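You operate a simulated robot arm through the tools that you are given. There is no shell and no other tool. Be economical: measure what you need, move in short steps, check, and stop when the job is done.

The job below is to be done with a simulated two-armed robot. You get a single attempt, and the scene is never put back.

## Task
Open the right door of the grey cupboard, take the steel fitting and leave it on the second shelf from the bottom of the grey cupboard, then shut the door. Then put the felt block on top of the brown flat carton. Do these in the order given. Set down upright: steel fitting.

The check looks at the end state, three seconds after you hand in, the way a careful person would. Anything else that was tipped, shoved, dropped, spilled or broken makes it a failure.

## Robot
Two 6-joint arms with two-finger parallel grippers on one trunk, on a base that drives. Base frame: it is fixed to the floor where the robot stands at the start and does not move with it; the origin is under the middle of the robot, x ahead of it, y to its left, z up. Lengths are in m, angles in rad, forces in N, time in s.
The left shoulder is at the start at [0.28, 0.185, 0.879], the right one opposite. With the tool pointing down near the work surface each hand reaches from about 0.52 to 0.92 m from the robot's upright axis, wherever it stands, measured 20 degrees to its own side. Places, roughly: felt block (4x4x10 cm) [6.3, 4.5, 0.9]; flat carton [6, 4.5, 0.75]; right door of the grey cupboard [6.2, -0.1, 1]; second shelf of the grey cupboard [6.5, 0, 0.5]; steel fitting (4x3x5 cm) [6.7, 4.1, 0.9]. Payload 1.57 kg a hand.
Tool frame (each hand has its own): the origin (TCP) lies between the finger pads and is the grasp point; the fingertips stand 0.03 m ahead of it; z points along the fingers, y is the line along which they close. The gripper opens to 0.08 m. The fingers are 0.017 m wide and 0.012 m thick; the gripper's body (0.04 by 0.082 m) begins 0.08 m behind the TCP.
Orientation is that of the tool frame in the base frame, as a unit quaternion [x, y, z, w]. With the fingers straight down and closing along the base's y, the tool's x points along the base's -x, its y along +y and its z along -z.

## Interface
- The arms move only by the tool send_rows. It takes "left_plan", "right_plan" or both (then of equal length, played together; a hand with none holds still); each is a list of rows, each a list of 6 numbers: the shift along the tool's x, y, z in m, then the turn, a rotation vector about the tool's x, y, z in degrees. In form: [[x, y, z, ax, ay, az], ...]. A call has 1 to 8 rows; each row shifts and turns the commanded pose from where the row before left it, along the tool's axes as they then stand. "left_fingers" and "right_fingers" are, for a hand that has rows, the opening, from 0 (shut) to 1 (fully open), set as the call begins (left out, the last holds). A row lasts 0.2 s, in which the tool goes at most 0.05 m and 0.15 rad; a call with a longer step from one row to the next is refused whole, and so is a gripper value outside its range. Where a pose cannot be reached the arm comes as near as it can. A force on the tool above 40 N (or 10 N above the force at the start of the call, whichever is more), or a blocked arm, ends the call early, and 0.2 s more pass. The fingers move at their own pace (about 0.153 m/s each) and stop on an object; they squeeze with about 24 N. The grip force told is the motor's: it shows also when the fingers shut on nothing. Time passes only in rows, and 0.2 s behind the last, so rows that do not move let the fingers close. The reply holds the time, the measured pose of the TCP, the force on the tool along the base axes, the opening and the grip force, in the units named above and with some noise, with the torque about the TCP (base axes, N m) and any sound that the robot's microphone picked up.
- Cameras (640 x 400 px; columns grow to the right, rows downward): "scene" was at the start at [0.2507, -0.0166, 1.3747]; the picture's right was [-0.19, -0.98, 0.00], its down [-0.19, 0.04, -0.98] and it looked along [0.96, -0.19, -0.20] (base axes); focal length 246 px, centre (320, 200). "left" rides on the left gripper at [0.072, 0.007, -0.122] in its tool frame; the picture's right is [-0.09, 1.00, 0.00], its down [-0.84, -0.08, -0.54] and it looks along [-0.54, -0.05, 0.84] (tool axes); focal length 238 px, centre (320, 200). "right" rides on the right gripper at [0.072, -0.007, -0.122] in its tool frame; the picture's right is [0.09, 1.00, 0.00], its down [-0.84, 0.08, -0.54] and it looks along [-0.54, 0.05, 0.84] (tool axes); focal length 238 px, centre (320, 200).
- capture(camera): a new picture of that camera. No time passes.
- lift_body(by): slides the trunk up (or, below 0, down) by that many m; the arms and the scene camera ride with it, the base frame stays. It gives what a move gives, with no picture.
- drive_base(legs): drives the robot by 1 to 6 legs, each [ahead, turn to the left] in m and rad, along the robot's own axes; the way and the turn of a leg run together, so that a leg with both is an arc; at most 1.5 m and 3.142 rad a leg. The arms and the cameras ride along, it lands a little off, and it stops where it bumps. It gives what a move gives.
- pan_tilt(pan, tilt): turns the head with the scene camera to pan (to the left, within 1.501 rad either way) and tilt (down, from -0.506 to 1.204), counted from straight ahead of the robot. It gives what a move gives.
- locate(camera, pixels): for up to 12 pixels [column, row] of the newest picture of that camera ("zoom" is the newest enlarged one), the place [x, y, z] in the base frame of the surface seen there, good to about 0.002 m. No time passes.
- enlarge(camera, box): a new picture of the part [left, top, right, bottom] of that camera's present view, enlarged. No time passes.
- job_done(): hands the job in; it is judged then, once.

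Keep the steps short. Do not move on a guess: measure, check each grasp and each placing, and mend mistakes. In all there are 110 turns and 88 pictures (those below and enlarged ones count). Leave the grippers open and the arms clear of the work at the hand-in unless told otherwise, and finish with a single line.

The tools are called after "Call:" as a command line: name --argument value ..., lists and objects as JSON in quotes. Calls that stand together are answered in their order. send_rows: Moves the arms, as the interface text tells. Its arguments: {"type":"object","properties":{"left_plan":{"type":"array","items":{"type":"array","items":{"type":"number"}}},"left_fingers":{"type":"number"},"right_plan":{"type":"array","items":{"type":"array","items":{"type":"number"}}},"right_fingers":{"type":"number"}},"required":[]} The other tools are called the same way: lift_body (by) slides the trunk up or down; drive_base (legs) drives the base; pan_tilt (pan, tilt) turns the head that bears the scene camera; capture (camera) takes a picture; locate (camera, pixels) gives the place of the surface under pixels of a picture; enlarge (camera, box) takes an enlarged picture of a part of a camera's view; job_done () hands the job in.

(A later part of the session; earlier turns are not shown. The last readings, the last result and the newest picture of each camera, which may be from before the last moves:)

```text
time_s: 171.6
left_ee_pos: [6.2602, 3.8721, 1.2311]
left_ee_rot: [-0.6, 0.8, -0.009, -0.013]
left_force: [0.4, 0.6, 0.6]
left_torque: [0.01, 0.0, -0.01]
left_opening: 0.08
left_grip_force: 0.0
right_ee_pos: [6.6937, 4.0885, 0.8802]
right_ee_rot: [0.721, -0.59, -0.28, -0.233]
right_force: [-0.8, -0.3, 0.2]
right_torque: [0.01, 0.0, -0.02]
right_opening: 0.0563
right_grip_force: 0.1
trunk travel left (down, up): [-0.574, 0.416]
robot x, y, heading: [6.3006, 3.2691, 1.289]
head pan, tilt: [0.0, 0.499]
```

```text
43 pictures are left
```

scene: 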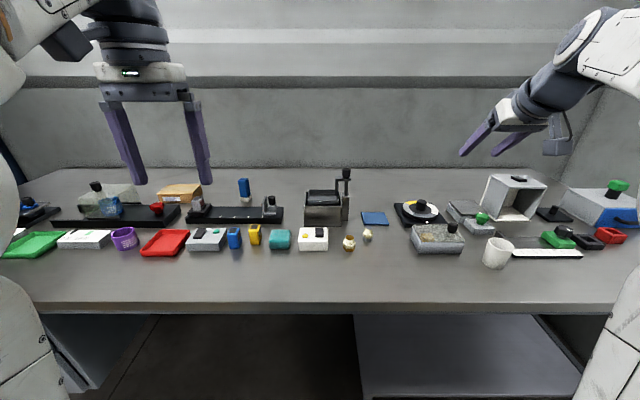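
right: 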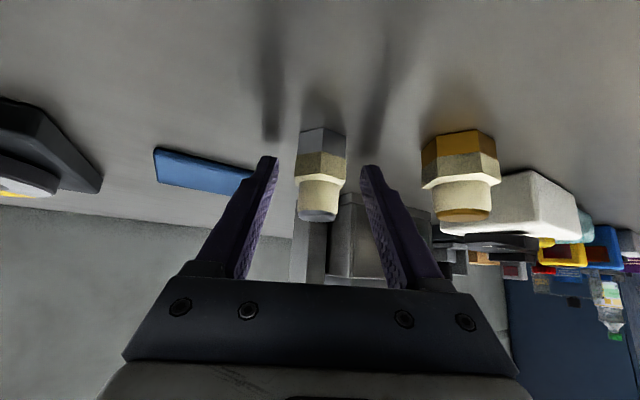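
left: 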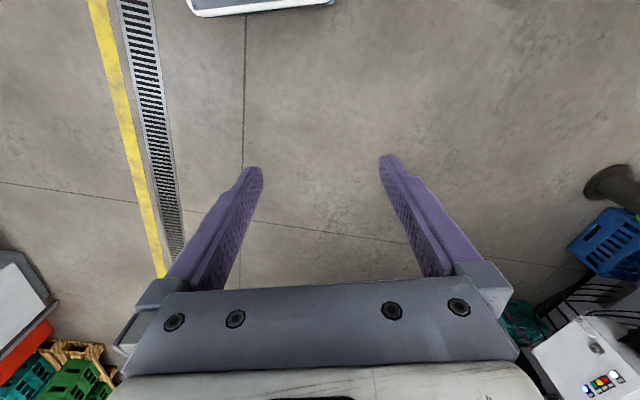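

Fitting is between the pads. Closing, then lifting 5 cm.

Call:
send_rows --right_plan '[[0, 0, 0, 0, 0, 0], [0, 0, 0, 0, 0, 0], [0, 0, 0, 0, 0, 0]]' --right_fingers 0

Call:
send_rows --right_plan '[[-0.0136, 0, -0.0147, 0, 0, 0], [-0.0136, 0, -0.0147, 0, 0, 0], [-0.0136, 0, -0.0147, 0, 0, 0], [-0.0136, 0, -0.0147, 0, 0, 0], [0, 0, 0, 0, 0, 0]]'

Call:
capture --camera "right"

```text
time_s: 172.4
left_ee_pos: [6.2601, 3.8732, 1.2301]
left_ee_rot: [-0.601, 0.799, -0.01, -0.012]
left_force: [0.1, -0.1, 0.1]
left_torque: [0.01, 0.0, 0.03]
left_opening: 0.0804
left_grip_force: 0.1
right_ee_pos: [6.6955, 4.0875, 0.8811]
right_ee_rot: [0.721, -0.589, -0.281, -0.232]
right_force: [1.7, 0.6, 0.8]
right_torque: [0.02, 0.0, -0.02]
right_opening: 0.0266
right_grip_force: 24.4
trunk travel left (down, up): [-0.574, 0.416]
robot x, y, heading: [6.2967, 3.2718, 1.289]
head pan, tilt: [0.0, 0.499]
```

```text
time_s: 173.6
left_ee_pos: [6.2598, 3.8727, 1.2313]
left_ee_rot: [-0.6, 0.8, -0.009, -0.011]
left_force: [0.5, -0.1, 0.5]
left_torque: [-0.01, 0.0, 0.01]
left_opening: 0.08
left_grip_force: 0.0
right_ee_pos: [6.694, 4.0873, 0.9624]
right_ee_rot: [0.722, -0.589, -0.281, -0.231]
right_force: [-0.4, -0.3, -0.3]
right_torque: [0.02, -0.03, 0.03]
right_opening: 0.0271
right_grip_force: 24.1
trunk travel left (down, up): [-0.574, 0.416]
robot x, y, heading: [6.2945, 3.2755, 1.288]
head pan, tilt: [0.0, 0.499]
```

```text
42 pictures are left
```

right: 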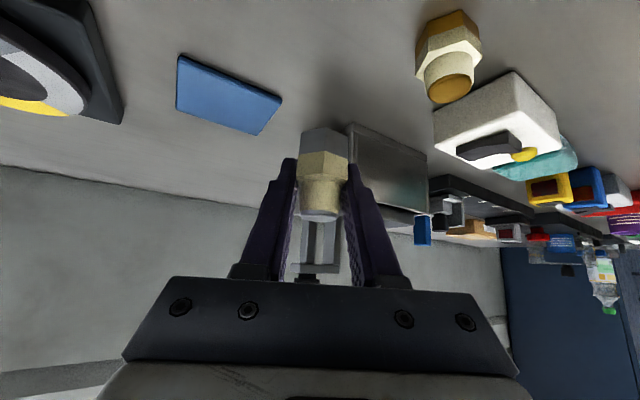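

Fitting held (27 mm, 24 N) and lifted. I'm raising it more and pulling it back before driving.

Call:
send_rows --right_plan '[[-0.027, 0, -0.0294, 0, 0, 0], [-0.027, 0, -0.0294, 0, 0, 0], [-0.027, 0, -0.0294, 0, 0, 0], [0.0341, -0.0028, -0.0315, 0, 0, 0], [0.0341, -0.0028, -0.0315, 0, 0, 0], [0.0341, -0.0028, -0.0315, 0, 0, 0], [0.0341, -0.0028, -0.0315, 0, 0, 0], [0, 0, 0, 0, 0, 0]]'

Call:
drive_base --legs '[[-0.4, 0], [0, -2.65], [0.72, 0]]'

```text
time_s: 175.4
left_ee_pos: [6.2592, 3.8729, 1.2317]
left_ee_rot: [-0.6, 0.8, -0.008, -0.012]
left_force: [-0.5, 0.6, -0.6]
left_torque: [0.0, -0.01, 0.04]
left_opening: 0.0799
left_grip_force: 0.1
right_ee_pos: [6.7434, 3.9086, 1.0802]
right_ee_rot: [0.721, -0.59, -0.28, -0.232]
right_force: [-1.0, 0.0, -1.1]
right_torque: [-0.01, 0.03, 0.01]
right_opening: 0.027
right_grip_force: 24.0
trunk travel left (down, up): [-0.574, 0.416]
robot x, y, heading: [6.2975, 3.2731, 1.283]
head pan, tilt: [0.0, 0.499]
```

```text
time_s: 183.8
left_ee_pos: [6.5193, 2.3853, 1.2309]
left_ee_rot: [0.616, 0.788, 0.008, -0.012]
left_force: [-0.5, -0.2, 0.0]
left_torque: [-0.01, -0.01, 0.0]
left_opening: 0.08
left_grip_force: 0.1
right_ee_pos: [6.1252, 2.1127, 1.0802]
right_ee_rot: [0.375, 0.853, -0.148, 0.331]
right_force: [0.0, 0.6, -0.8]
right_torque: [0.01, 0.04, -0.01]
right_opening: 0.0271
right_grip_force: 23.7
trunk travel left (down, up): [-0.574, 0.416]
robot x, y, heading: [6.1832, 2.8898, -1.32]
head pan, tilt: [0.0, 0.499]
stopped in leg 2: the robot was blocked; the commanded pose is now the measured one
```

The swing was blocked at heading -1.32 (the fitting is still held). The washstand is probably in the way of the arm, so I'll go back out in reverse the way I came in.

Call:
drive_base --legs '[[0, 0.82], [0.38, 0], [0, 2.0], [-0.5, 0], [0, -0.545]]'

```text
time_s: 197.2
left_ee_pos: [6.6378, 2.7869, 1.2305]
left_ee_rot: [-0.465, 0.885, -0.006, -0.013]
left_force: [0.4, -0.8, -0.4]
left_torque: [-0.02, 0.0, -0.04]
left_opening: 0.0801
left_grip_force: 0.0
right_ee_pos: [7.1034, 2.6728, 1.0803]
right_ee_rot: [-0.624, 0.692, 0.243, 0.27]
right_force: [0.5, 0.6, 0.2]
right_torque: [-0.02, 0.03, -0.02]
right_opening: 0.0267
right_grip_force: 24.7
trunk travel left (down, up): [-0.574, 0.416]
robot x, y, heading: [6.4871, 2.2043, 0.965]
head pan, tilt: [0.0, 0.499]
```

Call:
drive_base --legs '[[-0.6, 0], [0, -0.235], [-1.15, 0]]'

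```text
time_s: 206.9
left_ee_pos: [5.5728, 1.4688, 1.23]
left_ee_rot: [-0.359, 0.933, -0.006, -0.013]
left_force: [-0.2, -0.2, -0.1]
left_torque: [-0.01, -0.03, -0.03]
left_opening: 0.0801
left_grip_force: 0.1
right_ee_pos: [6.0027, 1.2493, 1.0799]
right_ee_rot: [-0.537, 0.761, 0.209, 0.298]
right_force: [0.3, -0.2, -0.3]
right_torque: [0.01, -0.02, 0.03]
right_opening: 0.0269
right_grip_force: 24.1
trunk travel left (down, up): [-0.574, 0.416]
robot x, y, heading: [5.2933, 0.942, 0.737]
head pan, tilt: [0.0, 0.499]
```

Still held. I'm going to a point 0.45 m in front of the placing stance, then turning to face the cupboard, and lowering the trunk for the 0.52 m shelf.

Call:
drive_base --legs '[[0, 0.46], [-0.435, 0], [0, -1.486]]'

Call:
pan_tilt --pan -0.15 --tilt 0.5

Call:
capture --camera "scene"

```text
time_s: 214.5
left_ee_pos: [5.732, 0.5653, 1.2308]
left_ee_rot: [0.146, 0.989, 0.002, -0.014]
left_force: [-0.4, 0.2, 0.3]
left_torque: [0.02, -0.01, 0.02]
left_opening: 0.0799
left_grip_force: 0.1
right_ee_pos: [5.7672, 0.0855, 1.0792]
right_ee_rot: [-0.093, 0.927, 0.035, 0.361]
right_force: [0.6, -0.1, -1.0]
right_torque: [-0.02, 0.0, 0.0]
right_opening: 0.0269
right_grip_force: 23.8
trunk travel left (down, up): [-0.574, 0.416]
robot x, y, heading: [5.1357, 0.535, -0.296]
head pan, tilt: [0.0, 0.499]
```

```text
time_s: 215.2
left_ee_pos: [5.7325, 0.5667, 1.2306]
left_ee_rot: [0.146, 0.989, 0.003, -0.014]
left_force: [-0.4, 0.4, 0.1]
left_torque: [-0.05, -0.01, 0.01]
left_opening: 0.0801
left_grip_force: 0.0
right_ee_pos: [5.7661, 0.0863, 1.0793]
right_ee_rot: [-0.094, 0.927, 0.036, 0.361]
right_force: [0.2, 0.3, -0.5]
right_torque: [0.02, -0.02, 0.0]
right_opening: 0.0267
right_grip_force: 24.2
trunk travel left (down, up): [-0.574, 0.416]
robot x, y, heading: [5.1327, 0.5396, -0.299]
head pan, tilt: [-0.15, 0.499]
```

```text
41 pictures are left
```

scene: 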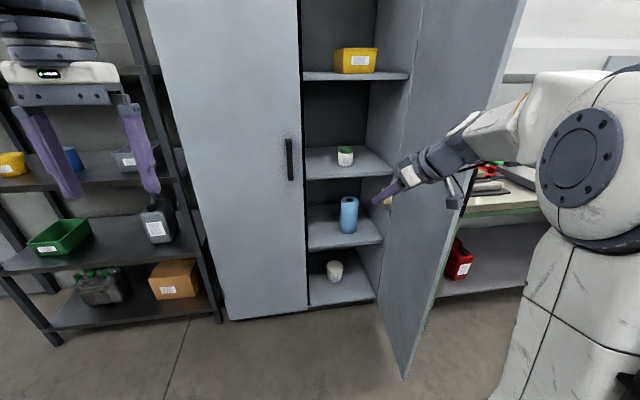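

Call:
locate --camera "scene" --pixels '[[403, 375], [455, 200], [320, 238], [330, 245], [350, 240], [348, 215], [310, 215], [320, 220], [500, 60], [365, 238]]'

```text
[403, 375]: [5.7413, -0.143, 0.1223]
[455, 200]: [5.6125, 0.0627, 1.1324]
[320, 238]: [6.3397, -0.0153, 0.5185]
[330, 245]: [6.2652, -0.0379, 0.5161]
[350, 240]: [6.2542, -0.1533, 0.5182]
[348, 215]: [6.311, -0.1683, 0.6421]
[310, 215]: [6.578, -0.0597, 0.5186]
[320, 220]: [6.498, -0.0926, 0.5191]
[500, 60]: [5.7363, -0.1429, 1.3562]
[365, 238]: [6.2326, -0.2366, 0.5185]
```

Call:
locate --camera "scene" --pixels '[[580, 150], [630, 150], [540, 130], [600, 220], [520, 110], [560, 300]]'

```text
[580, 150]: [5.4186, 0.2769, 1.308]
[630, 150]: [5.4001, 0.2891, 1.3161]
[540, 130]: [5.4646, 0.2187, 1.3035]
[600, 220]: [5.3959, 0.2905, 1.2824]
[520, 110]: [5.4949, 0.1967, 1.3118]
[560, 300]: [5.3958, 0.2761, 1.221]
```

The shelf and door (83° open, edge at (5.74,-0.14)) leave room. I'm lowering the trunk 0.33 m and driving 0.43 m in.

Call:
lift_body --by -0.33

Call:
drive_base --legs '[[0.42, 0]]'

Call:
capture --camera "scene"

```text
time_s: 218.4
left_ee_pos: [5.7334, 0.5657, 0.9007]
left_ee_rot: [0.146, 0.989, 0.002, -0.014]
left_force: [0.4, -0.3, -0.3]
left_torque: [0.01, -0.01, -0.02]
left_opening: 0.0802
left_grip_force: 0.0
right_ee_pos: [5.7653, 0.0861, 0.7506]
right_ee_rot: [-0.094, 0.927, 0.036, 0.362]
right_force: [-0.6, 0.0, -1.4]
right_torque: [0.0, -0.05, 0.0]
right_opening: 0.0268
right_grip_force: 23.5
trunk travel left (down, up): [-0.244, 0.746]
robot x, y, heading: [5.1313, 0.5361, -0.291]
head pan, tilt: [-0.15, 0.499]
```

```text
time_s: 221.0
left_ee_pos: [6.1367, 0.4439, 0.9017]
left_ee_rot: [0.146, 0.989, 0.003, -0.014]
left_force: [0.0, -0.2, 0.4]
left_torque: [-0.03, -0.02, 0.0]
left_opening: 0.0801
left_grip_force: 0.1
right_ee_pos: [6.1694, -0.0357, 0.7494]
right_ee_rot: [-0.094, 0.927, 0.037, 0.362]
right_force: [0.5, 0.2, -0.5]
right_torque: [-0.01, -0.03, 0.0]
right_opening: 0.0269
right_grip_force: 23.6
trunk travel left (down, up): [-0.244, 0.746]
robot x, y, heading: [5.5366, 0.4126, -0.296]
head pan, tilt: [-0.15, 0.499]
```

```text
40 pictures are left
```

scene: 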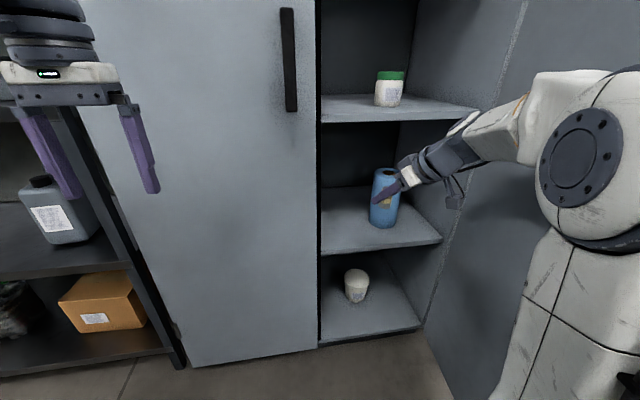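

Call:
send_rows --right_plan '[[-0.0009, -0.0047, 0.0416, 0, 0, 0], [-0.0009, -0.0047, 0.0416, 0, 0, 0], [-0.0009, -0.0047, 0.0416, 0, 0, 0], [-0.0009, -0.0047, 0.0416, 0, 0, 0], [-0.0009, -0.0047, 0.0416, 0, 0, 0], [0, 0, 0, 0, 0, 0]]'

Call:
capture --camera "right"

Call:
enlarge --camera "scene" --box '[300, 130, 480, 260]'

```text
time_s: 222.4
left_ee_pos: [6.1359, 0.4434, 0.8999]
left_ee_rot: [0.146, 0.989, 0.002, -0.014]
left_force: [0.4, 0.0, -0.3]
left_torque: [0.03, 0.0, 0.0]
left_opening: 0.08
left_grip_force: 0.0
right_ee_pos: [6.3169, -0.0304, 0.6015]
right_ee_rot: [-0.094, 0.927, 0.036, 0.361]
right_force: [0.4, -0.3, -1.7]
right_torque: [-0.04, -0.01, 0.02]
right_opening: 0.0269
right_grip_force: 23.4
trunk travel left (down, up): [-0.244, 0.746]
robot x, y, heading: [5.5349, 0.4135, -0.297]
head pan, tilt: [-0.15, 0.499]
```

```text
39 pictures are left
```

right: 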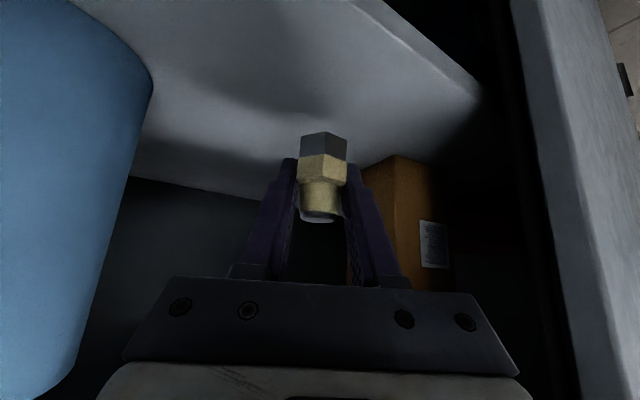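

```text
3.08 times, centred on (390, 195) of scene
```

zoom: 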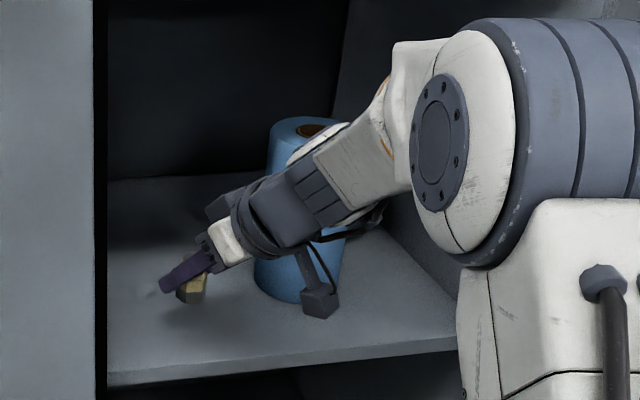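

Clear of the bottle. Lowering straight down 5 cm onto the shelf (release height 0.551).

Call:
send_rows --right_plan '[[0.0083, 0, 0.009, 0, 0, 0], [0.0083, 0, 0.009, 0, 0, 0], [0.0083, 0, 0.009, 0, 0, 0], [0.0076, 0, 0.0083, 0, 0, 0], [0, 0, 0, 0, 0, 0]]'

```text
time_s: 223.6
left_ee_pos: [6.1358, 0.4421, 0.9007]
left_ee_rot: [0.147, 0.989, 0.002, -0.014]
left_force: [-1.2, 0.2, 0.4]
left_torque: [0.01, 0.02, -0.05]
left_opening: 0.0802
left_grip_force: 0.0
right_ee_pos: [6.3173, -0.0306, 0.5533]
right_ee_rot: [-0.095, 0.927, 0.036, 0.362]
right_force: [0.7, 0.4, -1.1]
right_torque: [-0.03, 0.01, 0.03]
right_opening: 0.0271
right_grip_force: 23.8
trunk travel left (down, up): [-0.244, 0.746]
robot x, y, heading: [5.5316, 0.4133, -0.295]
head pan, tilt: [-0.15, 0.499]
```

Call:
send_rows --right_plan '[[0.0014, 0, 0.0015, 0, 0, 0], [0.0007, 0, 0.0007, 0, 0, 0], [0, 0, 0, 0, 0, 0]]'

Call:
capture --camera "right"

```text
time_s: 224.4
left_ee_pos: [6.1355, 0.4436, 0.902]
left_ee_rot: [0.147, 0.989, 0.002, -0.014]
left_force: [0.1, 0.5, -0.9]
left_torque: [0.03, -0.03, 0.03]
left_opening: 0.08
left_grip_force: 0.1
right_ee_pos: [6.3178, -0.0311, 0.5514]
right_ee_rot: [-0.093, 0.927, 0.035, 0.363]
right_force: [-3.1, 0.2, 12.3]
right_torque: [0.04, 0.14, -0.01]
right_opening: 0.0269
right_grip_force: 24.2
trunk travel left (down, up): [-0.244, 0.746]
robot x, y, heading: [5.5388, 0.413, -0.297]
head pan, tilt: [-0.15, 0.499]
```

```text
37 pictures are left
```

right: 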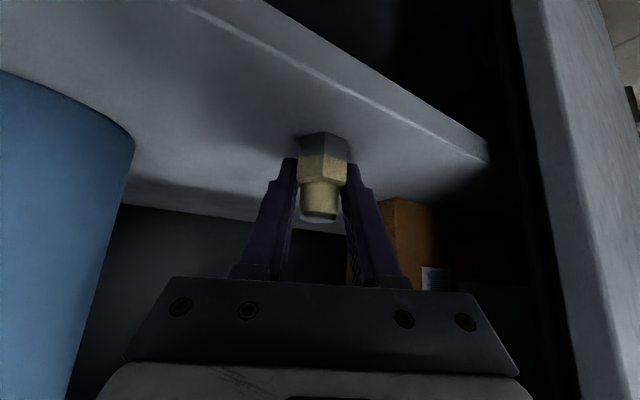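

It rests on the shelf (12 N up). Opening partly and withdrawing along the fingers.

Call:
send_rows --right_plan '[[0, 0, 0, 0, 0, 0], [0, 0, 0, 0, 0, 0], [0, 0, -0.015, 0, 0, 0], [0, 0, -0.025, 0, 0, 0], [0, 0, -0.03, 0, 0, 0], [0, 0, 0, 0, 0, 0]]' --right_fingers 0.65

Call:
capture --camera "right"

```text
time_s: 225.8
left_ee_pos: [6.1363, 0.4435, 0.9004]
left_ee_rot: [0.147, 0.989, 0.002, -0.014]
left_force: [-1.1, -0.5, 0.3]
left_torque: [0.01, -0.01, -0.02]
left_opening: 0.0801
left_grip_force: 0.1
right_ee_pos: [6.2687, -0.0408, 0.602]
right_ee_rot: [-0.093, 0.927, 0.035, 0.361]
right_force: [-0.1, 1.3, 0.2]
right_torque: [0.01, 0.05, -0.03]
right_opening: 0.0518
right_grip_force: 0.0
trunk travel left (down, up): [-0.244, 0.746]
robot x, y, heading: [5.5371, 0.4142, -0.298]
head pan, tilt: [-0.15, 0.499]
```

```text
36 pictures are left
```

right: 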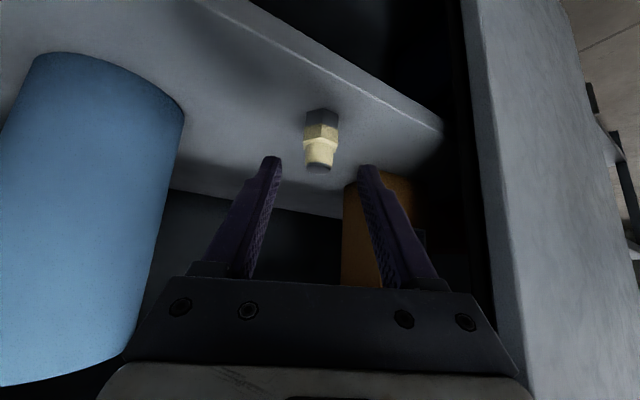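

The fitting stands upright on the second shelf. I'm withdrawing and backing out.

Call:
send_rows --right_plan '[[0, 0, -0.04, 0, 0, 0], [0, 0, -0.04, 0, 0, 0], [0, 0, 0, 0, 0, 0]]'

Call:
drive_base --legs '[[-0.45, 0]]'

Call:
enlarge --camera "scene" --box '[270, 100, 430, 300]'

```text
time_s: 226.6
left_ee_pos: [6.1367, 0.4435, 0.9019]
left_ee_rot: [0.146, 0.989, 0.002, -0.014]
left_force: [0.1, 0.0, -0.8]
left_torque: [-0.03, 0.02, 0.01]
left_opening: 0.0801
left_grip_force: 0.1
right_ee_pos: [6.2151, -0.0506, 0.6604]
right_ee_rot: [-0.094, 0.927, 0.036, 0.361]
right_force: [1.1, 0.1, -0.1]
right_torque: [-0.03, 0.01, 0.0]
right_opening: 0.0519
right_grip_force: 0.0
trunk travel left (down, up): [-0.244, 0.746]
robot x, y, heading: [5.5359, 0.4161, -0.291]
head pan, tilt: [-0.15, 0.499]
```

```text
time_s: 229.3
left_ee_pos: [5.7051, 0.5732, 0.9022]
left_ee_rot: [0.147, 0.989, 0.001, -0.014]
left_force: [0.6, 0.2, 0.0]
left_torque: [-0.01, -0.01, 0.0]
left_opening: 0.0798
left_grip_force: 0.0
right_ee_pos: [5.7854, 0.0805, 0.6587]
right_ee_rot: [-0.093, 0.927, 0.036, 0.361]
right_force: [-0.1, -0.1, -0.2]
right_torque: [-0.02, 0.01, -0.02]
right_opening: 0.0522
right_grip_force: 0.0
trunk travel left (down, up): [-0.244, 0.746]
robot x, y, heading: [5.1036, 0.5469, -0.297]
head pan, tilt: [-0.15, 0.499]
```

```text
2.00 times, centred on (350, 200) of scene
```

zoom: 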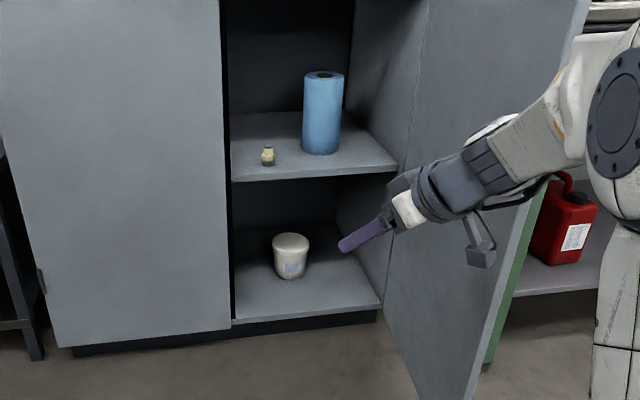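

The fitting is seen upright at zoom (268,155), second shelf. Now I'm shutting the door: stepping right to get the closed right hand on the door's outer side.

Call:
send_rows --right_plan '[[0, 0, 0, 0, 0, 0], [0, 0, 0, 0, 0, 0]]' --right_fingers 0

Call:
drive_base --legs '[[0, -1.2], [0.36, 0], [0, 1.12]]'

Call:
capture --camera "scene"

```text
time_s: 229.9
left_ee_pos: [5.7066, 0.5731, 0.9002]
left_ee_rot: [0.146, 0.989, 0.002, -0.014]
left_force: [0.4, 0.2, 0.0]
left_torque: [-0.02, 0.01, 0.02]
left_opening: 0.08
left_grip_force: 0.0
right_ee_pos: [5.7839, 0.0791, 0.6596]
right_ee_rot: [-0.094, 0.927, 0.036, 0.362]
right_force: [-1.0, -0.3, 0.6]
right_torque: [-0.01, 0.0, 0.01]
right_opening: 0.0
right_grip_force: 21.3
trunk travel left (down, up): [-0.244, 0.746]
robot x, y, heading: [5.1061, 0.5439, -0.295]
head pan, tilt: [-0.15, 0.499]
```

```text
time_s: 238.1
left_ee_pos: [5.7339, 0.1708, 0.9021]
left_ee_rot: [0.183, 0.983, 0.002, -0.014]
left_force: [0.8, 0.3, -0.9]
left_torque: [0.03, -0.02, 0.01]
left_opening: 0.08
left_grip_force: 0.0
right_ee_pos: [5.7767, -0.3273, 0.6593]
right_ee_rot: [-0.06, 0.93, 0.022, 0.362]
right_force: [-0.4, -0.2, 0.2]
right_torque: [0.01, 0.0, 0.01]
right_opening: 0.0
right_grip_force: 20.4
trunk travel left (down, up): [-0.244, 0.746]
robot x, y, heading: [5.1304, 0.1879, -0.365]
head pan, tilt: [-0.15, 0.499]
```

```text
34 pictures are left
```

scene: 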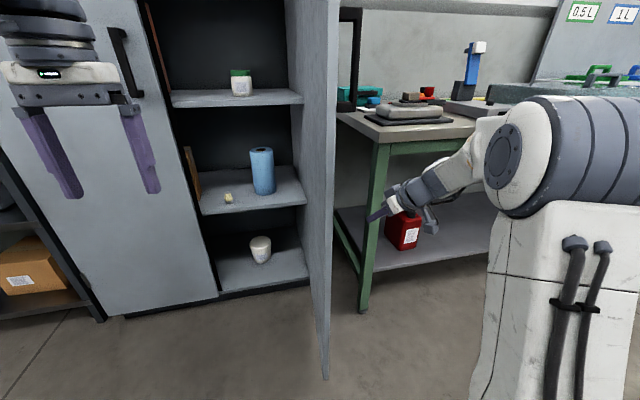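

The hand is on the outer side of the door (edge at col ≈330). I'm sweeping left, slow near contact.

Call:
send_rows --right_plan '[[0, 0.035, 0, 0, 0, 0], [0, 0.03, 0, 0, 0, 0], [0, 0.012, 0, 0, 0, 0], [0, 0.012, 0, 0, 0, 0], [0, 0.012, 0, 0, 0, 0], [0, 0.012, 0, 0, 0, 0], [0, 0.012, 0, 0, 0, 0], [0, 0.012, 0, 0, 0, 0]]'

Call:
send_rows --right_plan '[[0, 0.015, 0.003, 0, 0, 0], [0, 0.015, 0.003, 0, 0, 0], [0, 0.015, 0.003, 0, 0, 0], [0, 0.015, 0.003, 0, 0, 0], [0, 0.015, 0.003, 0, 0, 0], [0, 0.015, 0.003, 0, 0, 0], [0, 0.015, 0.003, 0, 0, 0], [0, 0.015, 0.003, 0, 0, 0]]'

Call:
capture --camera "scene"

```text
time_s: 239.9
left_ee_pos: [5.7357, 0.1702, 0.9014]
left_ee_rot: [0.182, 0.983, 0.002, -0.014]
left_force: [0.0, -0.2, 0.4]
left_torque: [-0.01, 0.06, 0.03]
left_opening: 0.08
left_grip_force: 0.1
right_ee_pos: [5.7601, -0.1911, 0.6601]
right_ee_rot: [-0.06, 0.93, 0.023, 0.362]
right_force: [-0.3, -0.1, 0.2]
right_torque: [-0.02, -0.03, -0.02]
right_opening: 0.0
right_grip_force: 21.7
trunk travel left (down, up): [-0.244, 0.746]
robot x, y, heading: [5.1355, 0.1822, -0.367]
head pan, tilt: [-0.15, 0.499]
```

```text
time_s: 241.7
left_ee_pos: [5.7347, 0.1711, 0.902]
left_ee_rot: [0.183, 0.983, 0.002, -0.014]
left_force: [-0.3, 0.0, 0.2]
left_torque: [0.02, -0.01, 0.04]
left_opening: 0.0799
left_grip_force: 0.0
right_ee_pos: [5.7607, -0.0695, 0.6404]
right_ee_rot: [-0.059, 0.93, 0.022, 0.362]
right_force: [-0.4, -0.1, -0.5]
right_torque: [0.02, -0.04, -0.01]
right_opening: 0.0001
right_grip_force: 21.3
trunk travel left (down, up): [-0.244, 0.746]
robot x, y, heading: [5.1323, 0.1866, -0.365]
head pan, tilt: [-0.15, 0.499]
```

```text
33 pictures are left
```

scene: 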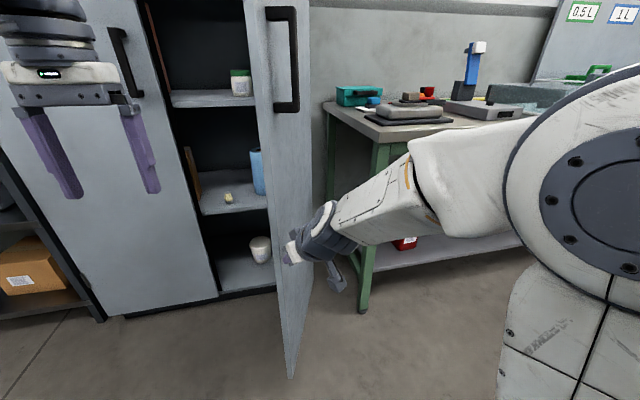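

Call:
capture --camera "right"

Call:
locate --camera "scene" --pixels '[[290, 360], [255, 100], [300, 200], [275, 180], [288, 250], [325, 215]]'

```text
32 pictures are left
```

right: 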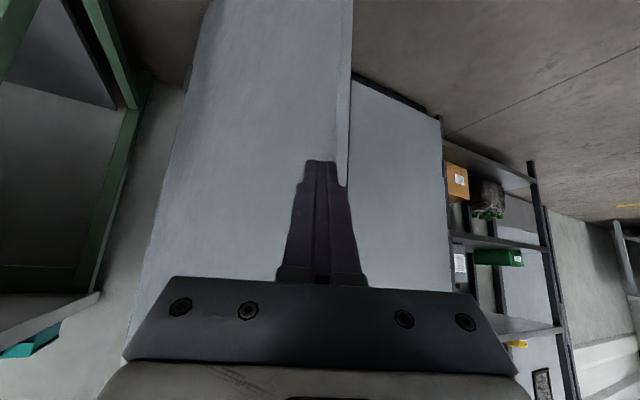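

```text
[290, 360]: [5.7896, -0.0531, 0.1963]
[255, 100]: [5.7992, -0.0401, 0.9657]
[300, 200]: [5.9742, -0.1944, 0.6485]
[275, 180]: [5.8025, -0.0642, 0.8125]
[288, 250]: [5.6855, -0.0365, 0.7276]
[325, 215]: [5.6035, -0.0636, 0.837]
```

The door is at ~69°, and my hand touches near its edge. I'm shifting the contact towards the hinge a little and pushing along the arc.

Call:
send_rows --right_plan '[[-0.0143, -0.0252, 0.0132, 0, 0, 0], [-0.0143, -0.0252, 0.0132, 0, 0, 0], [-0.0128, 0.0142, 0.0117, 0, 0, 0], [-0.0128, 0.0142, 0.0117, 0, 0, 0], [-0.0128, 0.0142, 0.0117, 0, 0, 0], [-0.0153, 0.011, 0.0139, 0, 0, 0], [-0.0153, 0.011, 0.0139, 0, 0, 0], [-0.0153, 0.011, 0.0139, 0, 0, 0]]'

Call:
send_rows --right_plan '[[-0.0165, 0.0067, 0.0152, 0, 0, 0], [-0.0165, 0.0067, 0.0152, 0, 0, 0], [-0.0165, 0.0067, 0.0152, 0, 0, 0], [0, 0, 0, 0, 0, 0]]'

Call:
capture --camera "scene"

```text
time_s: 243.5
left_ee_pos: [5.7339, 0.1697, 0.9018]
left_ee_rot: [0.183, 0.983, 0.003, -0.013]
left_force: [-0.8, -1.2, 0.7]
left_torque: [0.03, 0.01, -0.03]
left_opening: 0.0801
left_grip_force: 0.1
right_ee_pos: [5.9105, -0.0249, 0.6425]
right_ee_rot: [-0.059, 0.93, 0.022, 0.362]
right_force: [-0.2, 0.4, 0.5]
right_torque: [-0.03, 0.01, 0.03]
right_opening: 0.0
right_grip_force: 21.9
trunk travel left (down, up): [-0.244, 0.746]
robot x, y, heading: [5.1279, 0.1842, -0.366]
head pan, tilt: [-0.15, 0.499]
```

```text
time_s: 244.5
left_ee_pos: [5.7345, 0.1704, 0.9015]
left_ee_rot: [0.183, 0.983, 0.003, -0.014]
left_force: [-0.9, 1.1, -0.2]
left_torque: [-0.01, 0.03, -0.03]
left_opening: 0.0798
left_grip_force: 0.1
right_ee_pos: [5.9734, 0.0028, 0.6428]
right_ee_rot: [-0.06, 0.93, 0.023, 0.363]
right_force: [0.2, -0.3, -0.6]
right_torque: [-0.02, 0.03, 0.0]
right_opening: 0.0
right_grip_force: 21.8
trunk travel left (down, up): [-0.244, 0.746]
robot x, y, heading: [5.132, 0.1854, -0.368]
head pan, tilt: [-0.15, 0.499]
```

```text
31 pictures are left
```

scene: 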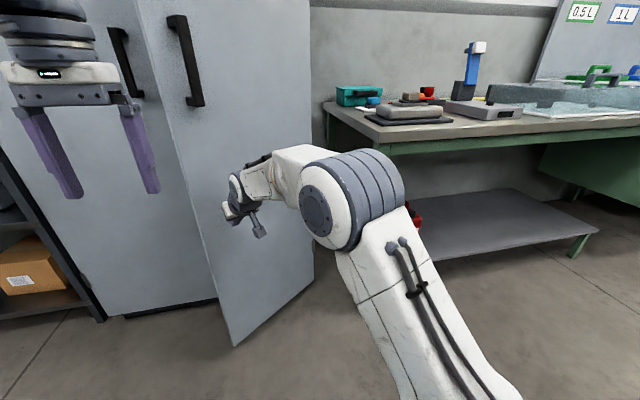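

Door at ~35°. Now I'm driving forward to push it shut, most of the way first.

Call:
drive_base --legs '[[0.17, 0.07]]'

Call:
capture --camera "scene"

```text
time_s: 245.9
left_ee_pos: [5.8958, 0.1582, 0.9019]
left_ee_rot: [0.148, 0.989, 0.002, -0.014]
left_force: [0.0, 0.2, -0.4]
left_torque: [-0.01, -0.02, 0.02]
left_opening: 0.08
left_grip_force: 0.0
right_ee_pos: [6.146, 0.0059, 0.6414]
right_ee_rot: [-0.092, 0.927, 0.035, 0.361]
right_force: [-1.1, 0.7, -0.4]
right_torque: [0.02, 0.02, 0.0]
right_opening: 0.0
right_grip_force: 21.5
trunk travel left (down, up): [-0.244, 0.746]
robot x, y, heading: [5.2939, 0.1292, -0.293]
head pan, tilt: [-0.15, 0.499]
```

```text
30 pictures are left
```

scene: 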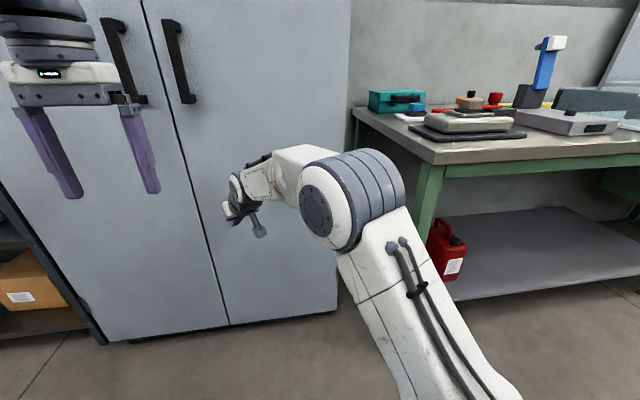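

Nearly shut. Pushing the last centimetres slowly with the arm.

Call:
send_rows --right_plan '[[-0.0065, -0.0047, 0.006, 0, 0, 0], [-0.0065, -0.0047, 0.006, 0, 0, 0], [-0.0065, -0.0047, 0.006, 0, 0, 0], [-0.0065, -0.0047, 0.006, 0, 0, 0], [-0.0065, -0.0047, 0.006, 0, 0, 0], [-0.0065, -0.0047, 0.006, 0, 0, 0], [-0.0065, -0.0047, 0.006, 0, 0, 0], [-0.0065, -0.0047, 0.006, 0, 0, 0]]'

Call:
enlarge --camera "scene" --box '[60, 0, 360, 350]'

```text
time_s: 247.5
left_ee_pos: [5.8962, 0.155, 0.9025]
left_ee_rot: [0.148, 0.989, 0.002, -0.014]
left_force: [-0.4, -0.1, 0.8]
left_torque: [0.0, -0.01, -0.01]
left_opening: 0.08
left_grip_force: 0.1
right_ee_pos: [6.2035, -0.0116, 0.6414]
right_ee_rot: [-0.094, 0.93, 0.037, 0.355]
right_force: [-18.8, -0.5, 8.2]
right_torque: [-0.04, 0.1, -0.13]
right_opening: 0.0001
right_grip_force: 21.8
trunk travel left (down, up): [-0.244, 0.746]
robot x, y, heading: [5.2957, 0.1291, -0.296]
head pan, tilt: [-0.15, 0.499]
stopped in row 7 (right hand): the force on the tool passed its limit at 58 N (the readings are from after the stop); the commanded pose is now the measured one
```

```text
1.14 times, centred on (210, 175) of scene
```

zoom: 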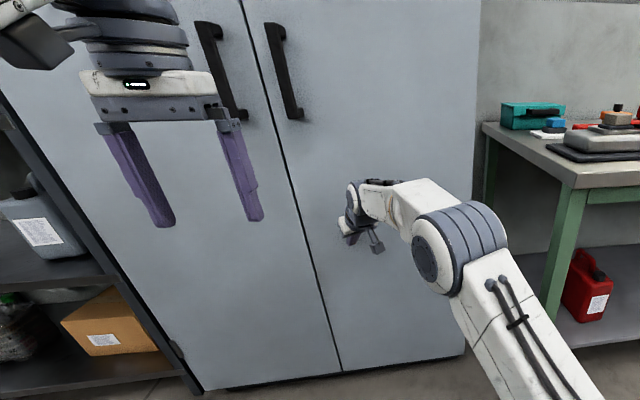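

The door hit its stop. I'm verifying that both doors lie in one plane near the seam.

Call:
locate --camera "zoom" --pixels '[[250, 50], [262, 50], [280, 210], [305, 200], [320, 340], [345, 340], [450, 100], [150, 300]]'

Call:
drive_base --legs '[[-0.3, 0]]'

Call:
capture --camera "scene"

```text
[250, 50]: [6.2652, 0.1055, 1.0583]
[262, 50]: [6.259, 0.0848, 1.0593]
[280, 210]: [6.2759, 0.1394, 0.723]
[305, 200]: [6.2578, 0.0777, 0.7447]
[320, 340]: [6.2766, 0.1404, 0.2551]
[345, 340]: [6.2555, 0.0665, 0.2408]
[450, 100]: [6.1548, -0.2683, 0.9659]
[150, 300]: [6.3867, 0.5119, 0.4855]
```

```text
time_s: 249.5
left_ee_pos: [5.6057, 0.2458, 0.9016]
left_ee_rot: [0.15, 0.989, 0.003, -0.014]
left_force: [0.3, -0.6, 0.4]
left_torque: [0.02, 0.03, 0.07]
left_opening: 0.08
left_grip_force: 0.1
right_ee_pos: [5.9145, 0.0763, 0.6398]
right_ee_rot: [-0.091, 0.93, 0.036, 0.355]
right_force: [0.3, 0.4, -0.3]
right_torque: [0.0, 0.01, 0.0]
right_opening: 0.0
right_grip_force: 21.0
trunk travel left (down, up): [-0.244, 0.746]
robot x, y, heading: [5.0038, 0.2208, -0.298]
head pan, tilt: [-0.15, 0.499]
```

```text
28 pictures are left
```

scene: 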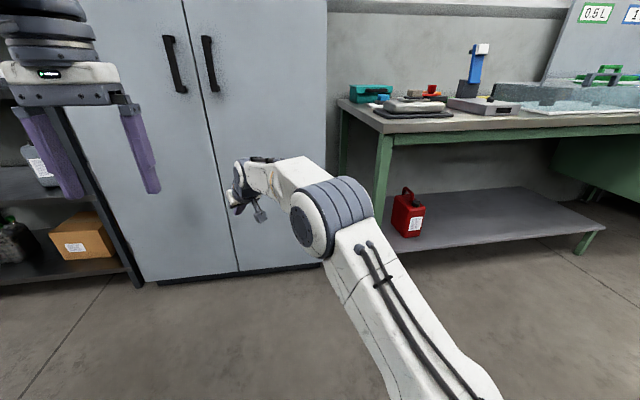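

Doors are coplanar: shut. Now the felt block. I'm pulling the right hand back to its side, raising the trunk, and driving the known way back to the bench.

Call:
send_rows --right_plan '[[0.0216, -0.0187, -0.0335, 0, 0, 0], [0.0216, -0.0187, -0.0335, 0, 0, 0], [0.0216, -0.0187, -0.0335, 0, 0, 0], [0.0216, -0.0187, -0.0335, 0, 0, 0], [0.0216, -0.0187, -0.0335, 0, 0, 0], [0.0216, -0.0187, -0.0335, 0, 0, 0], [0.0216, -0.0187, -0.0335, 0, 0, 0], [0.0216, -0.0187, -0.0335, 0, 0, 0]]' --right_fingers 1

Call:
lift_body --by 0.35

Call:
drive_base --legs '[[0, 1.49], [0.78, 0], [0, -0.455], [1.15, 0], [0, 0.228], [0.6, 0]]'

```text
time_s: 251.3
left_ee_pos: [5.6057, 0.2453, 0.901]
left_ee_rot: [0.149, 0.989, 0.002, -0.014]
left_force: [0.3, -0.2, -0.3]
left_torque: [-0.04, 0.0, -0.02]
left_opening: 0.08
left_grip_force: 0.0
right_ee_pos: [5.643, -0.1303, 0.7234]
right_ee_rot: [-0.093, 0.929, 0.037, 0.355]
right_force: [-0.1, 0.0, -0.1]
right_torque: [0.0, 0.0, 0.0]
right_opening: 0.0801
right_grip_force: 0.0
trunk travel left (down, up): [-0.244, 0.746]
robot x, y, heading: [5.0061, 0.2185, -0.295]
head pan, tilt: [-0.15, 0.499]
```

```text
time_s: 254.8
left_ee_pos: [5.606, 0.2449, 1.2507]
left_ee_rot: [0.149, 0.989, 0.002, -0.013]
left_force: [-0.8, -0.5, -0.4]
left_torque: [0.01, 0.02, 0.05]
left_opening: 0.08
left_grip_force: 0.0
right_ee_pos: [5.6436, -0.1304, 1.0749]
right_ee_rot: [-0.092, 0.93, 0.035, 0.355]
right_force: [0.2, 0.0, 0.1]
right_torque: [0.02, 0.03, 0.0]
right_opening: 0.08
right_grip_force: 0.0
trunk travel left (down, up): [-0.594, 0.396]
robot x, y, heading: [5.0026, 0.2221, -0.296]
head pan, tilt: [-0.15, 0.499]
```

```text
time_s: 273.3
left_ee_pos: [6.6394, 2.8157, 1.2508]
left_ee_rot: [-0.469, 0.883, -0.006, -0.012]
left_force: [0.5, -0.6, -0.2]
left_torque: [0.01, -0.02, 0.01]
left_opening: 0.0801
left_grip_force: 0.1
right_ee_pos: [7.0086, 2.7446, 1.0746]
right_ee_rot: [-0.628, 0.692, 0.241, 0.263]
right_force: [-0.2, -0.2, 0.1]
right_torque: [0.02, 0.0, -0.02]
right_opening: 0.0801
right_grip_force: 0.1
trunk travel left (down, up): [-0.594, 0.396]
robot x, y, heading: [6.4866, 2.2306, 0.975]
head pan, tilt: [-0.15, 0.499]
```

Call:
drive_base --legs '[[0, 0.525], [0.5, 0], [0, 0.45], [0.55, 0], [0, -0.668]]'

Call:
pan_tilt --pan 0.2 --tilt 0.5

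Call:
capture --camera "scene"

```text
time_s: 283.6
left_ee_pos: [6.2987, 3.8506, 1.2505]
left_ee_rot: [-0.593, 0.805, -0.009, -0.011]
left_force: [0.5, 0.4, -0.6]
left_torque: [-0.05, 0.01, -0.02]
left_opening: 0.08
left_grip_force: 0.1
right_ee_pos: [6.6738, 3.8886, 1.0739]
right_ee_rot: [0.722, -0.592, -0.276, -0.225]
right_force: [-0.1, -0.2, -0.5]
right_torque: [0.0, 0.02, 0.01]
right_opening: 0.08
right_grip_force: 0.1
trunk travel left (down, up): [-0.594, 0.396]
robot x, y, heading: [6.3221, 3.242, 1.271]
head pan, tilt: [-0.15, 0.499]
```

```text
time_s: 284.4
left_ee_pos: [6.2981, 3.8509, 1.2512]
left_ee_rot: [-0.593, 0.805, -0.008, -0.012]
left_force: [0.3, -0.5, 0.1]
left_torque: [0.02, 0.01, 0.02]
left_opening: 0.0801
left_grip_force: 0.0
right_ee_pos: [6.6739, 3.888, 1.0751]
right_ee_rot: [0.722, -0.593, -0.276, -0.226]
right_force: [0.4, -0.4, 0.4]
right_torque: [0.01, -0.01, -0.02]
right_opening: 0.0799
right_grip_force: 0.0
trunk travel left (down, up): [-0.594, 0.396]
robot x, y, heading: [6.3288, 3.2455, 1.271]
head pan, tilt: [0.201, 0.499]
```

```text
27 pictures are left
```

scene: 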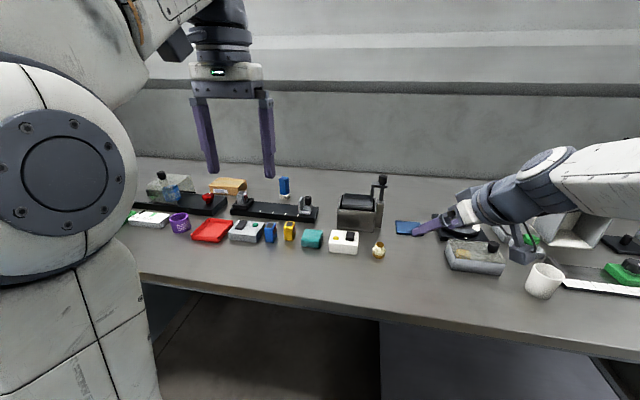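

I'm raising the right hand clear above the tall tool stand, and zooming in on the felt block and carton.

Call:
send_rows --right_plan '[[-0.027, 0, -0.0294, 0, 0, 0], [-0.027, 0, -0.0294, 0, 0, 0], [-0.027, 0, -0.0294, 0, 0, 0], [-0.027, 0, -0.0294, 0, 0, 0], [-0.027, 0, -0.0294, 0, 0, 0], [0, 0, 0, 0, 0, 0]]'

Call:
enlarge --camera "scene" --box '[190, 165, 330, 250]'

Call:
locate --camera "zoom" --pixels '[[427, 80], [427, 55], [427, 120], [175, 70], [100, 80], [250, 100], [170, 100], [235, 65], [525, 170], [235, 175], [380, 210], [140, 50]]'

```text
time_s: 285.8
left_ee_pos: [6.2986, 3.8517, 1.2511]
left_ee_rot: [-0.593, 0.805, -0.009, -0.011]
left_force: [0.8, -0.4, 0.3]
left_torque: [-0.01, 0.0, 0.0]
left_opening: 0.08
left_grip_force: 0.1
right_ee_pos: [6.6747, 3.8919, 1.2748]
right_ee_rot: [0.721, -0.594, -0.275, -0.226]
right_force: [-0.4, 0.8, -1.1]
right_torque: [0.02, 0.0, -0.01]
right_opening: 0.0797
right_grip_force: 0.1
trunk travel left (down, up): [-0.594, 0.396]
robot x, y, heading: [6.3249, 3.2518, 1.265]
head pan, tilt: [0.201, 0.499]
```

```text
4.57 times, centred on (260, 208) of scene
```

zoom: 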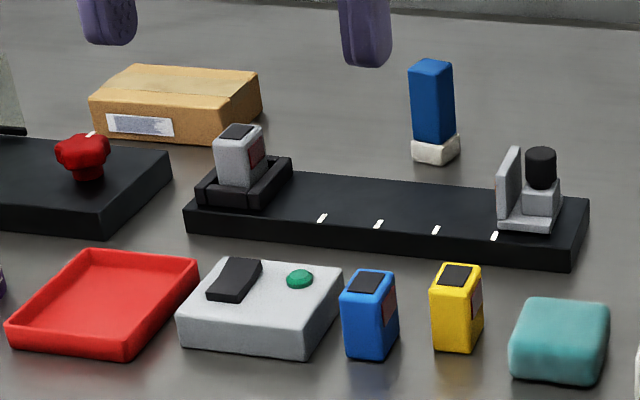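

```text
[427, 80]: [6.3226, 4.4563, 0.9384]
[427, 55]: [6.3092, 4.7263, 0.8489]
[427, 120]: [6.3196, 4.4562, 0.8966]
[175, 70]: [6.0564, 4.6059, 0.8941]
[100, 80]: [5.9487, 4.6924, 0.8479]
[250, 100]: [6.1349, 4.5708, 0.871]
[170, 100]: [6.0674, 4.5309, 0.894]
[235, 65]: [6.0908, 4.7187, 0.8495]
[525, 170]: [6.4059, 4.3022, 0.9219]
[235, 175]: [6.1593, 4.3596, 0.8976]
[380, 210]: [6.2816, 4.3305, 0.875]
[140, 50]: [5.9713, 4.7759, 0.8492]
```

The felt block (blue, white foot) stands at about (6.325,4.474), z 0.85–0.95, clear of others; the carton top is at z 0.894. I'm raising the trunk 0.1 and driving closer so the left hand reaches both.

Call:
lift_body --by 0.1

Call:
drive_base --legs '[[0, 0.79], [0.4, 0], [0, -0.775]]'

Call:
send_rows --left_plan '[[0, 0, 0, 0, -7.5, 0], [0, 0, 0, 0, -7.5, 0], [0, 0, 0, 0, -7.5, 0], [0, 0, 0, 0, -7.5, 0], [0, 0, 0, 0, -7.5, 0], [0, 0, 0, 0, -7.5, 0], [0, 0, 0, 0, 0, 0]]'

Call:
capture --camera "scene"

```text
time_s: 287.1
left_ee_pos: [6.2978, 3.8506, 1.3506]
left_ee_rot: [-0.593, 0.805, -0.008, -0.011]
left_force: [-0.7, -0.2, 0.6]
left_torque: [0.03, 0.01, 0.0]
left_opening: 0.0797
left_grip_force: 0.0
right_ee_pos: [6.6744, 3.8913, 1.3743]
right_ee_rot: [0.722, -0.593, -0.276, -0.226]
right_force: [0.8, -0.4, -0.2]
right_torque: [-0.01, 0.02, 0.03]
right_opening: 0.0799
right_grip_force: 0.1
trunk travel left (down, up): [-0.694, 0.296]
robot x, y, heading: [6.3198, 3.2435, 1.271]
head pan, tilt: [0.201, 0.499]
```

```text
time_s: 293.8
left_ee_pos: [6.1048, 4.2023, 1.3499]
left_ee_rot: [-0.597, 0.802, -0.008, -0.01]
left_force: [-0.1, 0.6, 0.1]
left_torque: [-0.01, 0.0, 0.02]
left_opening: 0.0799
left_grip_force: 0.0
right_ee_pos: [6.4801, 4.2485, 1.3744]
right_ee_rot: [0.725, -0.589, -0.277, -0.225]
right_force: [0.3, -0.4, 0.4]
right_torque: [0.03, -0.02, 0.01]
right_opening: 0.0799
right_grip_force: 0.0
trunk travel left (down, up): [-0.694, 0.296]
robot x, y, heading: [6.1333, 3.6036, 1.276]
head pan, tilt: [0.201, 0.499]
```

```text
time_s: 295.4
left_ee_pos: [6.1156, 4.27, 1.3837]
left_ee_rot: [-0.555, 0.746, 0.221, 0.295]
left_force: [-0.1, -0.5, 0.9]
left_torque: [-0.03, 0.01, 0.0]
left_opening: 0.08
left_grip_force: 0.1
left hand out of reach, approached as far as the arm can: row 4, 5, 6
right_ee_pos: [6.4804, 4.2483, 1.3744]
right_ee_rot: [0.725, -0.589, -0.277, -0.225]
right_force: [0.5, -0.6, 0.2]
right_torque: [0.02, 0.01, 0.0]
right_opening: 0.0799
right_grip_force: 0.0
trunk travel left (down, up): [-0.694, 0.296]
robot x, y, heading: [6.1352, 3.6007, 1.273]
head pan, tilt: [0.201, 0.499]
```

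```text
25 pictures are left
```

scene: 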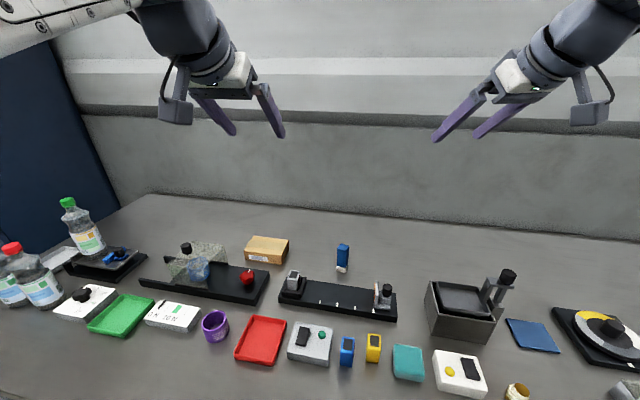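

Call:
enlarge --camera "scene" --box '[230, 225, 370, 312]'

Call:
locate --camera "zoom" --pixels '[[512, 130], [490, 130], [530, 130], [515, 88], [80, 150], [230, 165], [125, 60], [255, 75], [160, 100], [175, 160], [512, 205], [300, 240]]'

```text
4.57 times, centred on (300, 268) of scene
```

zoom: 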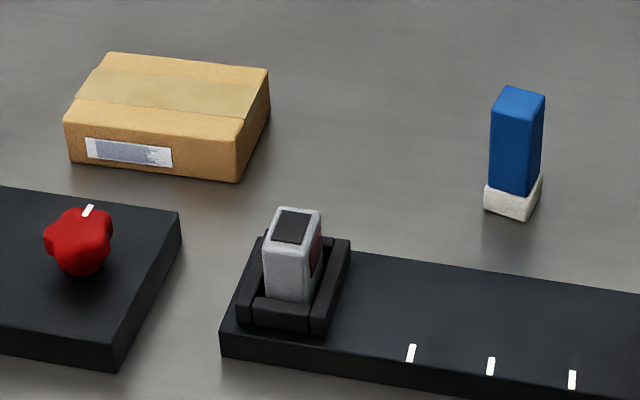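

```text
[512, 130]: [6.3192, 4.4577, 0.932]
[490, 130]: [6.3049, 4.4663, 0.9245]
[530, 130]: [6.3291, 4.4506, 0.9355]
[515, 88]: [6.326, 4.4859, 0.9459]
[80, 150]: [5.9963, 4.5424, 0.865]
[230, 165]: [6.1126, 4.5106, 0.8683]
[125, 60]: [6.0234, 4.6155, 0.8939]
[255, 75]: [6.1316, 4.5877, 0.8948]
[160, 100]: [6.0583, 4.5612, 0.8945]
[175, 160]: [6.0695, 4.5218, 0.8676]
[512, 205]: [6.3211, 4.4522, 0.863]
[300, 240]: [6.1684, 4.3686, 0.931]
```

The block is turned about 15° relative to the robot's heading, so I'm yawing the left hand 15.5° right and approaching.

Call:
send_rows --left_plan '[[0, 0, 0, 5.31, 0, 5.65], [0, 0, 0, 5.31, 0, 5.65], [0.0106, -0.0071, 0.041, 0, 0, 0], [0.0106, -0.0071, 0.041, 0, 0, 0], [0.0106, -0.0071, 0.041, 0, 0, 0], [0.0106, -0.0071, 0.041, 0, 0, 0], [0.0106, -0.0071, 0.041, 0, 0, 0], [0.0106, -0.0071, 0.041, 0, 0, 0]]' --left_fingers 1

Call:
send_rows --left_plan '[[0.0106, -0.0071, 0.041, 0, 0, 0], [0.0106, -0.0071, 0.041, 0, 0, 0], [0.0106, -0.0071, 0.041, 0, 0, 0], [0, 0, 0, 0, 0, 0]]'

Call:
capture --camera "left"

```text
time_s: 297.2
left_ee_pos: [6.2173, 4.3496, 1.1602]
left_ee_rot: [-0.449, 0.813, 0.18, 0.323]
left_force: [0.2, 0.0, -0.1]
left_torque: [0.04, 0.0, 0.0]
left_opening: 0.0799
left_grip_force: 0.2
right_ee_pos: [6.4796, 4.2488, 1.3757]
right_ee_rot: [0.725, -0.589, -0.277, -0.224]
right_force: [-0.1, 0.0, -1.3]
right_torque: [0.04, -0.01, 0.0]
right_opening: 0.0801
right_grip_force: 0.1
trunk travel left (down, up): [-0.694, 0.296]
robot x, y, heading: [6.1416, 3.6023, 1.275]
head pan, tilt: [0.201, 0.499]
```

```text
time_s: 298.2
left_ee_pos: [6.2671, 4.3906, 1.0508]
left_ee_rot: [-0.45, 0.813, 0.181, 0.323]
left_force: [0.3, 0.1, -0.5]
left_torque: [0.0, -0.02, 0.0]
left_opening: 0.0802
left_grip_force: 0.0
right_ee_pos: [6.4806, 4.2484, 1.3751]
right_ee_rot: [0.725, -0.589, -0.277, -0.224]
right_force: [0.6, 0.1, -0.3]
right_torque: [0.02, 0.05, 0.02]
right_opening: 0.0801
right_grip_force: 0.2
trunk travel left (down, up): [-0.694, 0.296]
robot x, y, heading: [6.1361, 3.602, 1.279]
head pan, tilt: [0.201, 0.499]
```

```text
23 pictures are left
```

left: 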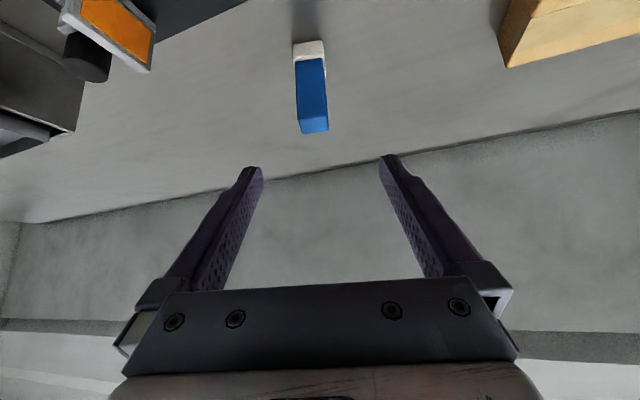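

The block is centred between the fingers. Moving in along the fingers and closing.

Call:
send_rows --left_plan '[[0.0028, -0.003, 0.0325, 0, 0, 0], [0.0028, -0.003, 0.0325, 0, 0, 0], [0.0028, 0, 0.0325, 0, 0, 0], [0.0028, 0, 0.0325, 0, 0, 0], [0, 0, 0.0325, 0, 0, 0], [0, 0, 0, 0, 0, 0]]'

Call:
capture --camera "left"

```text
time_s: 299.6
left_ee_pos: [6.3283, 4.4758, 0.9239]
left_ee_rot: [-0.449, 0.814, 0.179, 0.322]
left_force: [0.0, -1.2, 0.0]
left_torque: [0.0, 0.0, 0.01]
left_opening: 0.0802
left_grip_force: 0.1
right_ee_pos: [6.481, 4.2494, 1.3742]
right_ee_rot: [0.725, -0.589, -0.278, -0.224]
right_force: [0.5, -0.8, -0.5]
right_torque: [0.02, 0.02, 0.0]
right_opening: 0.08
right_grip_force: 0.0
trunk travel left (down, up): [-0.694, 0.296]
robot x, y, heading: [6.138, 3.6021, 1.28]
head pan, tilt: [0.201, 0.499]
```

```text
22 pictures are left
```

left: 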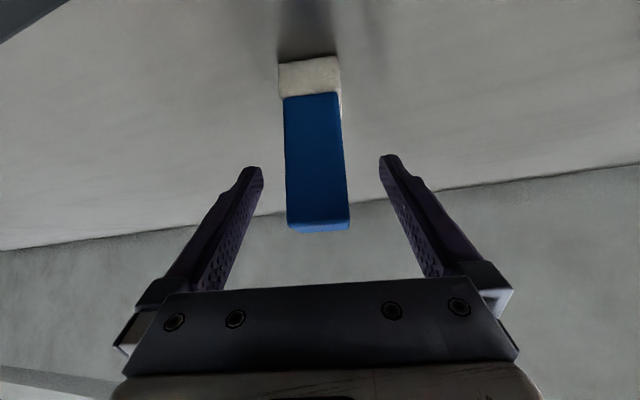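

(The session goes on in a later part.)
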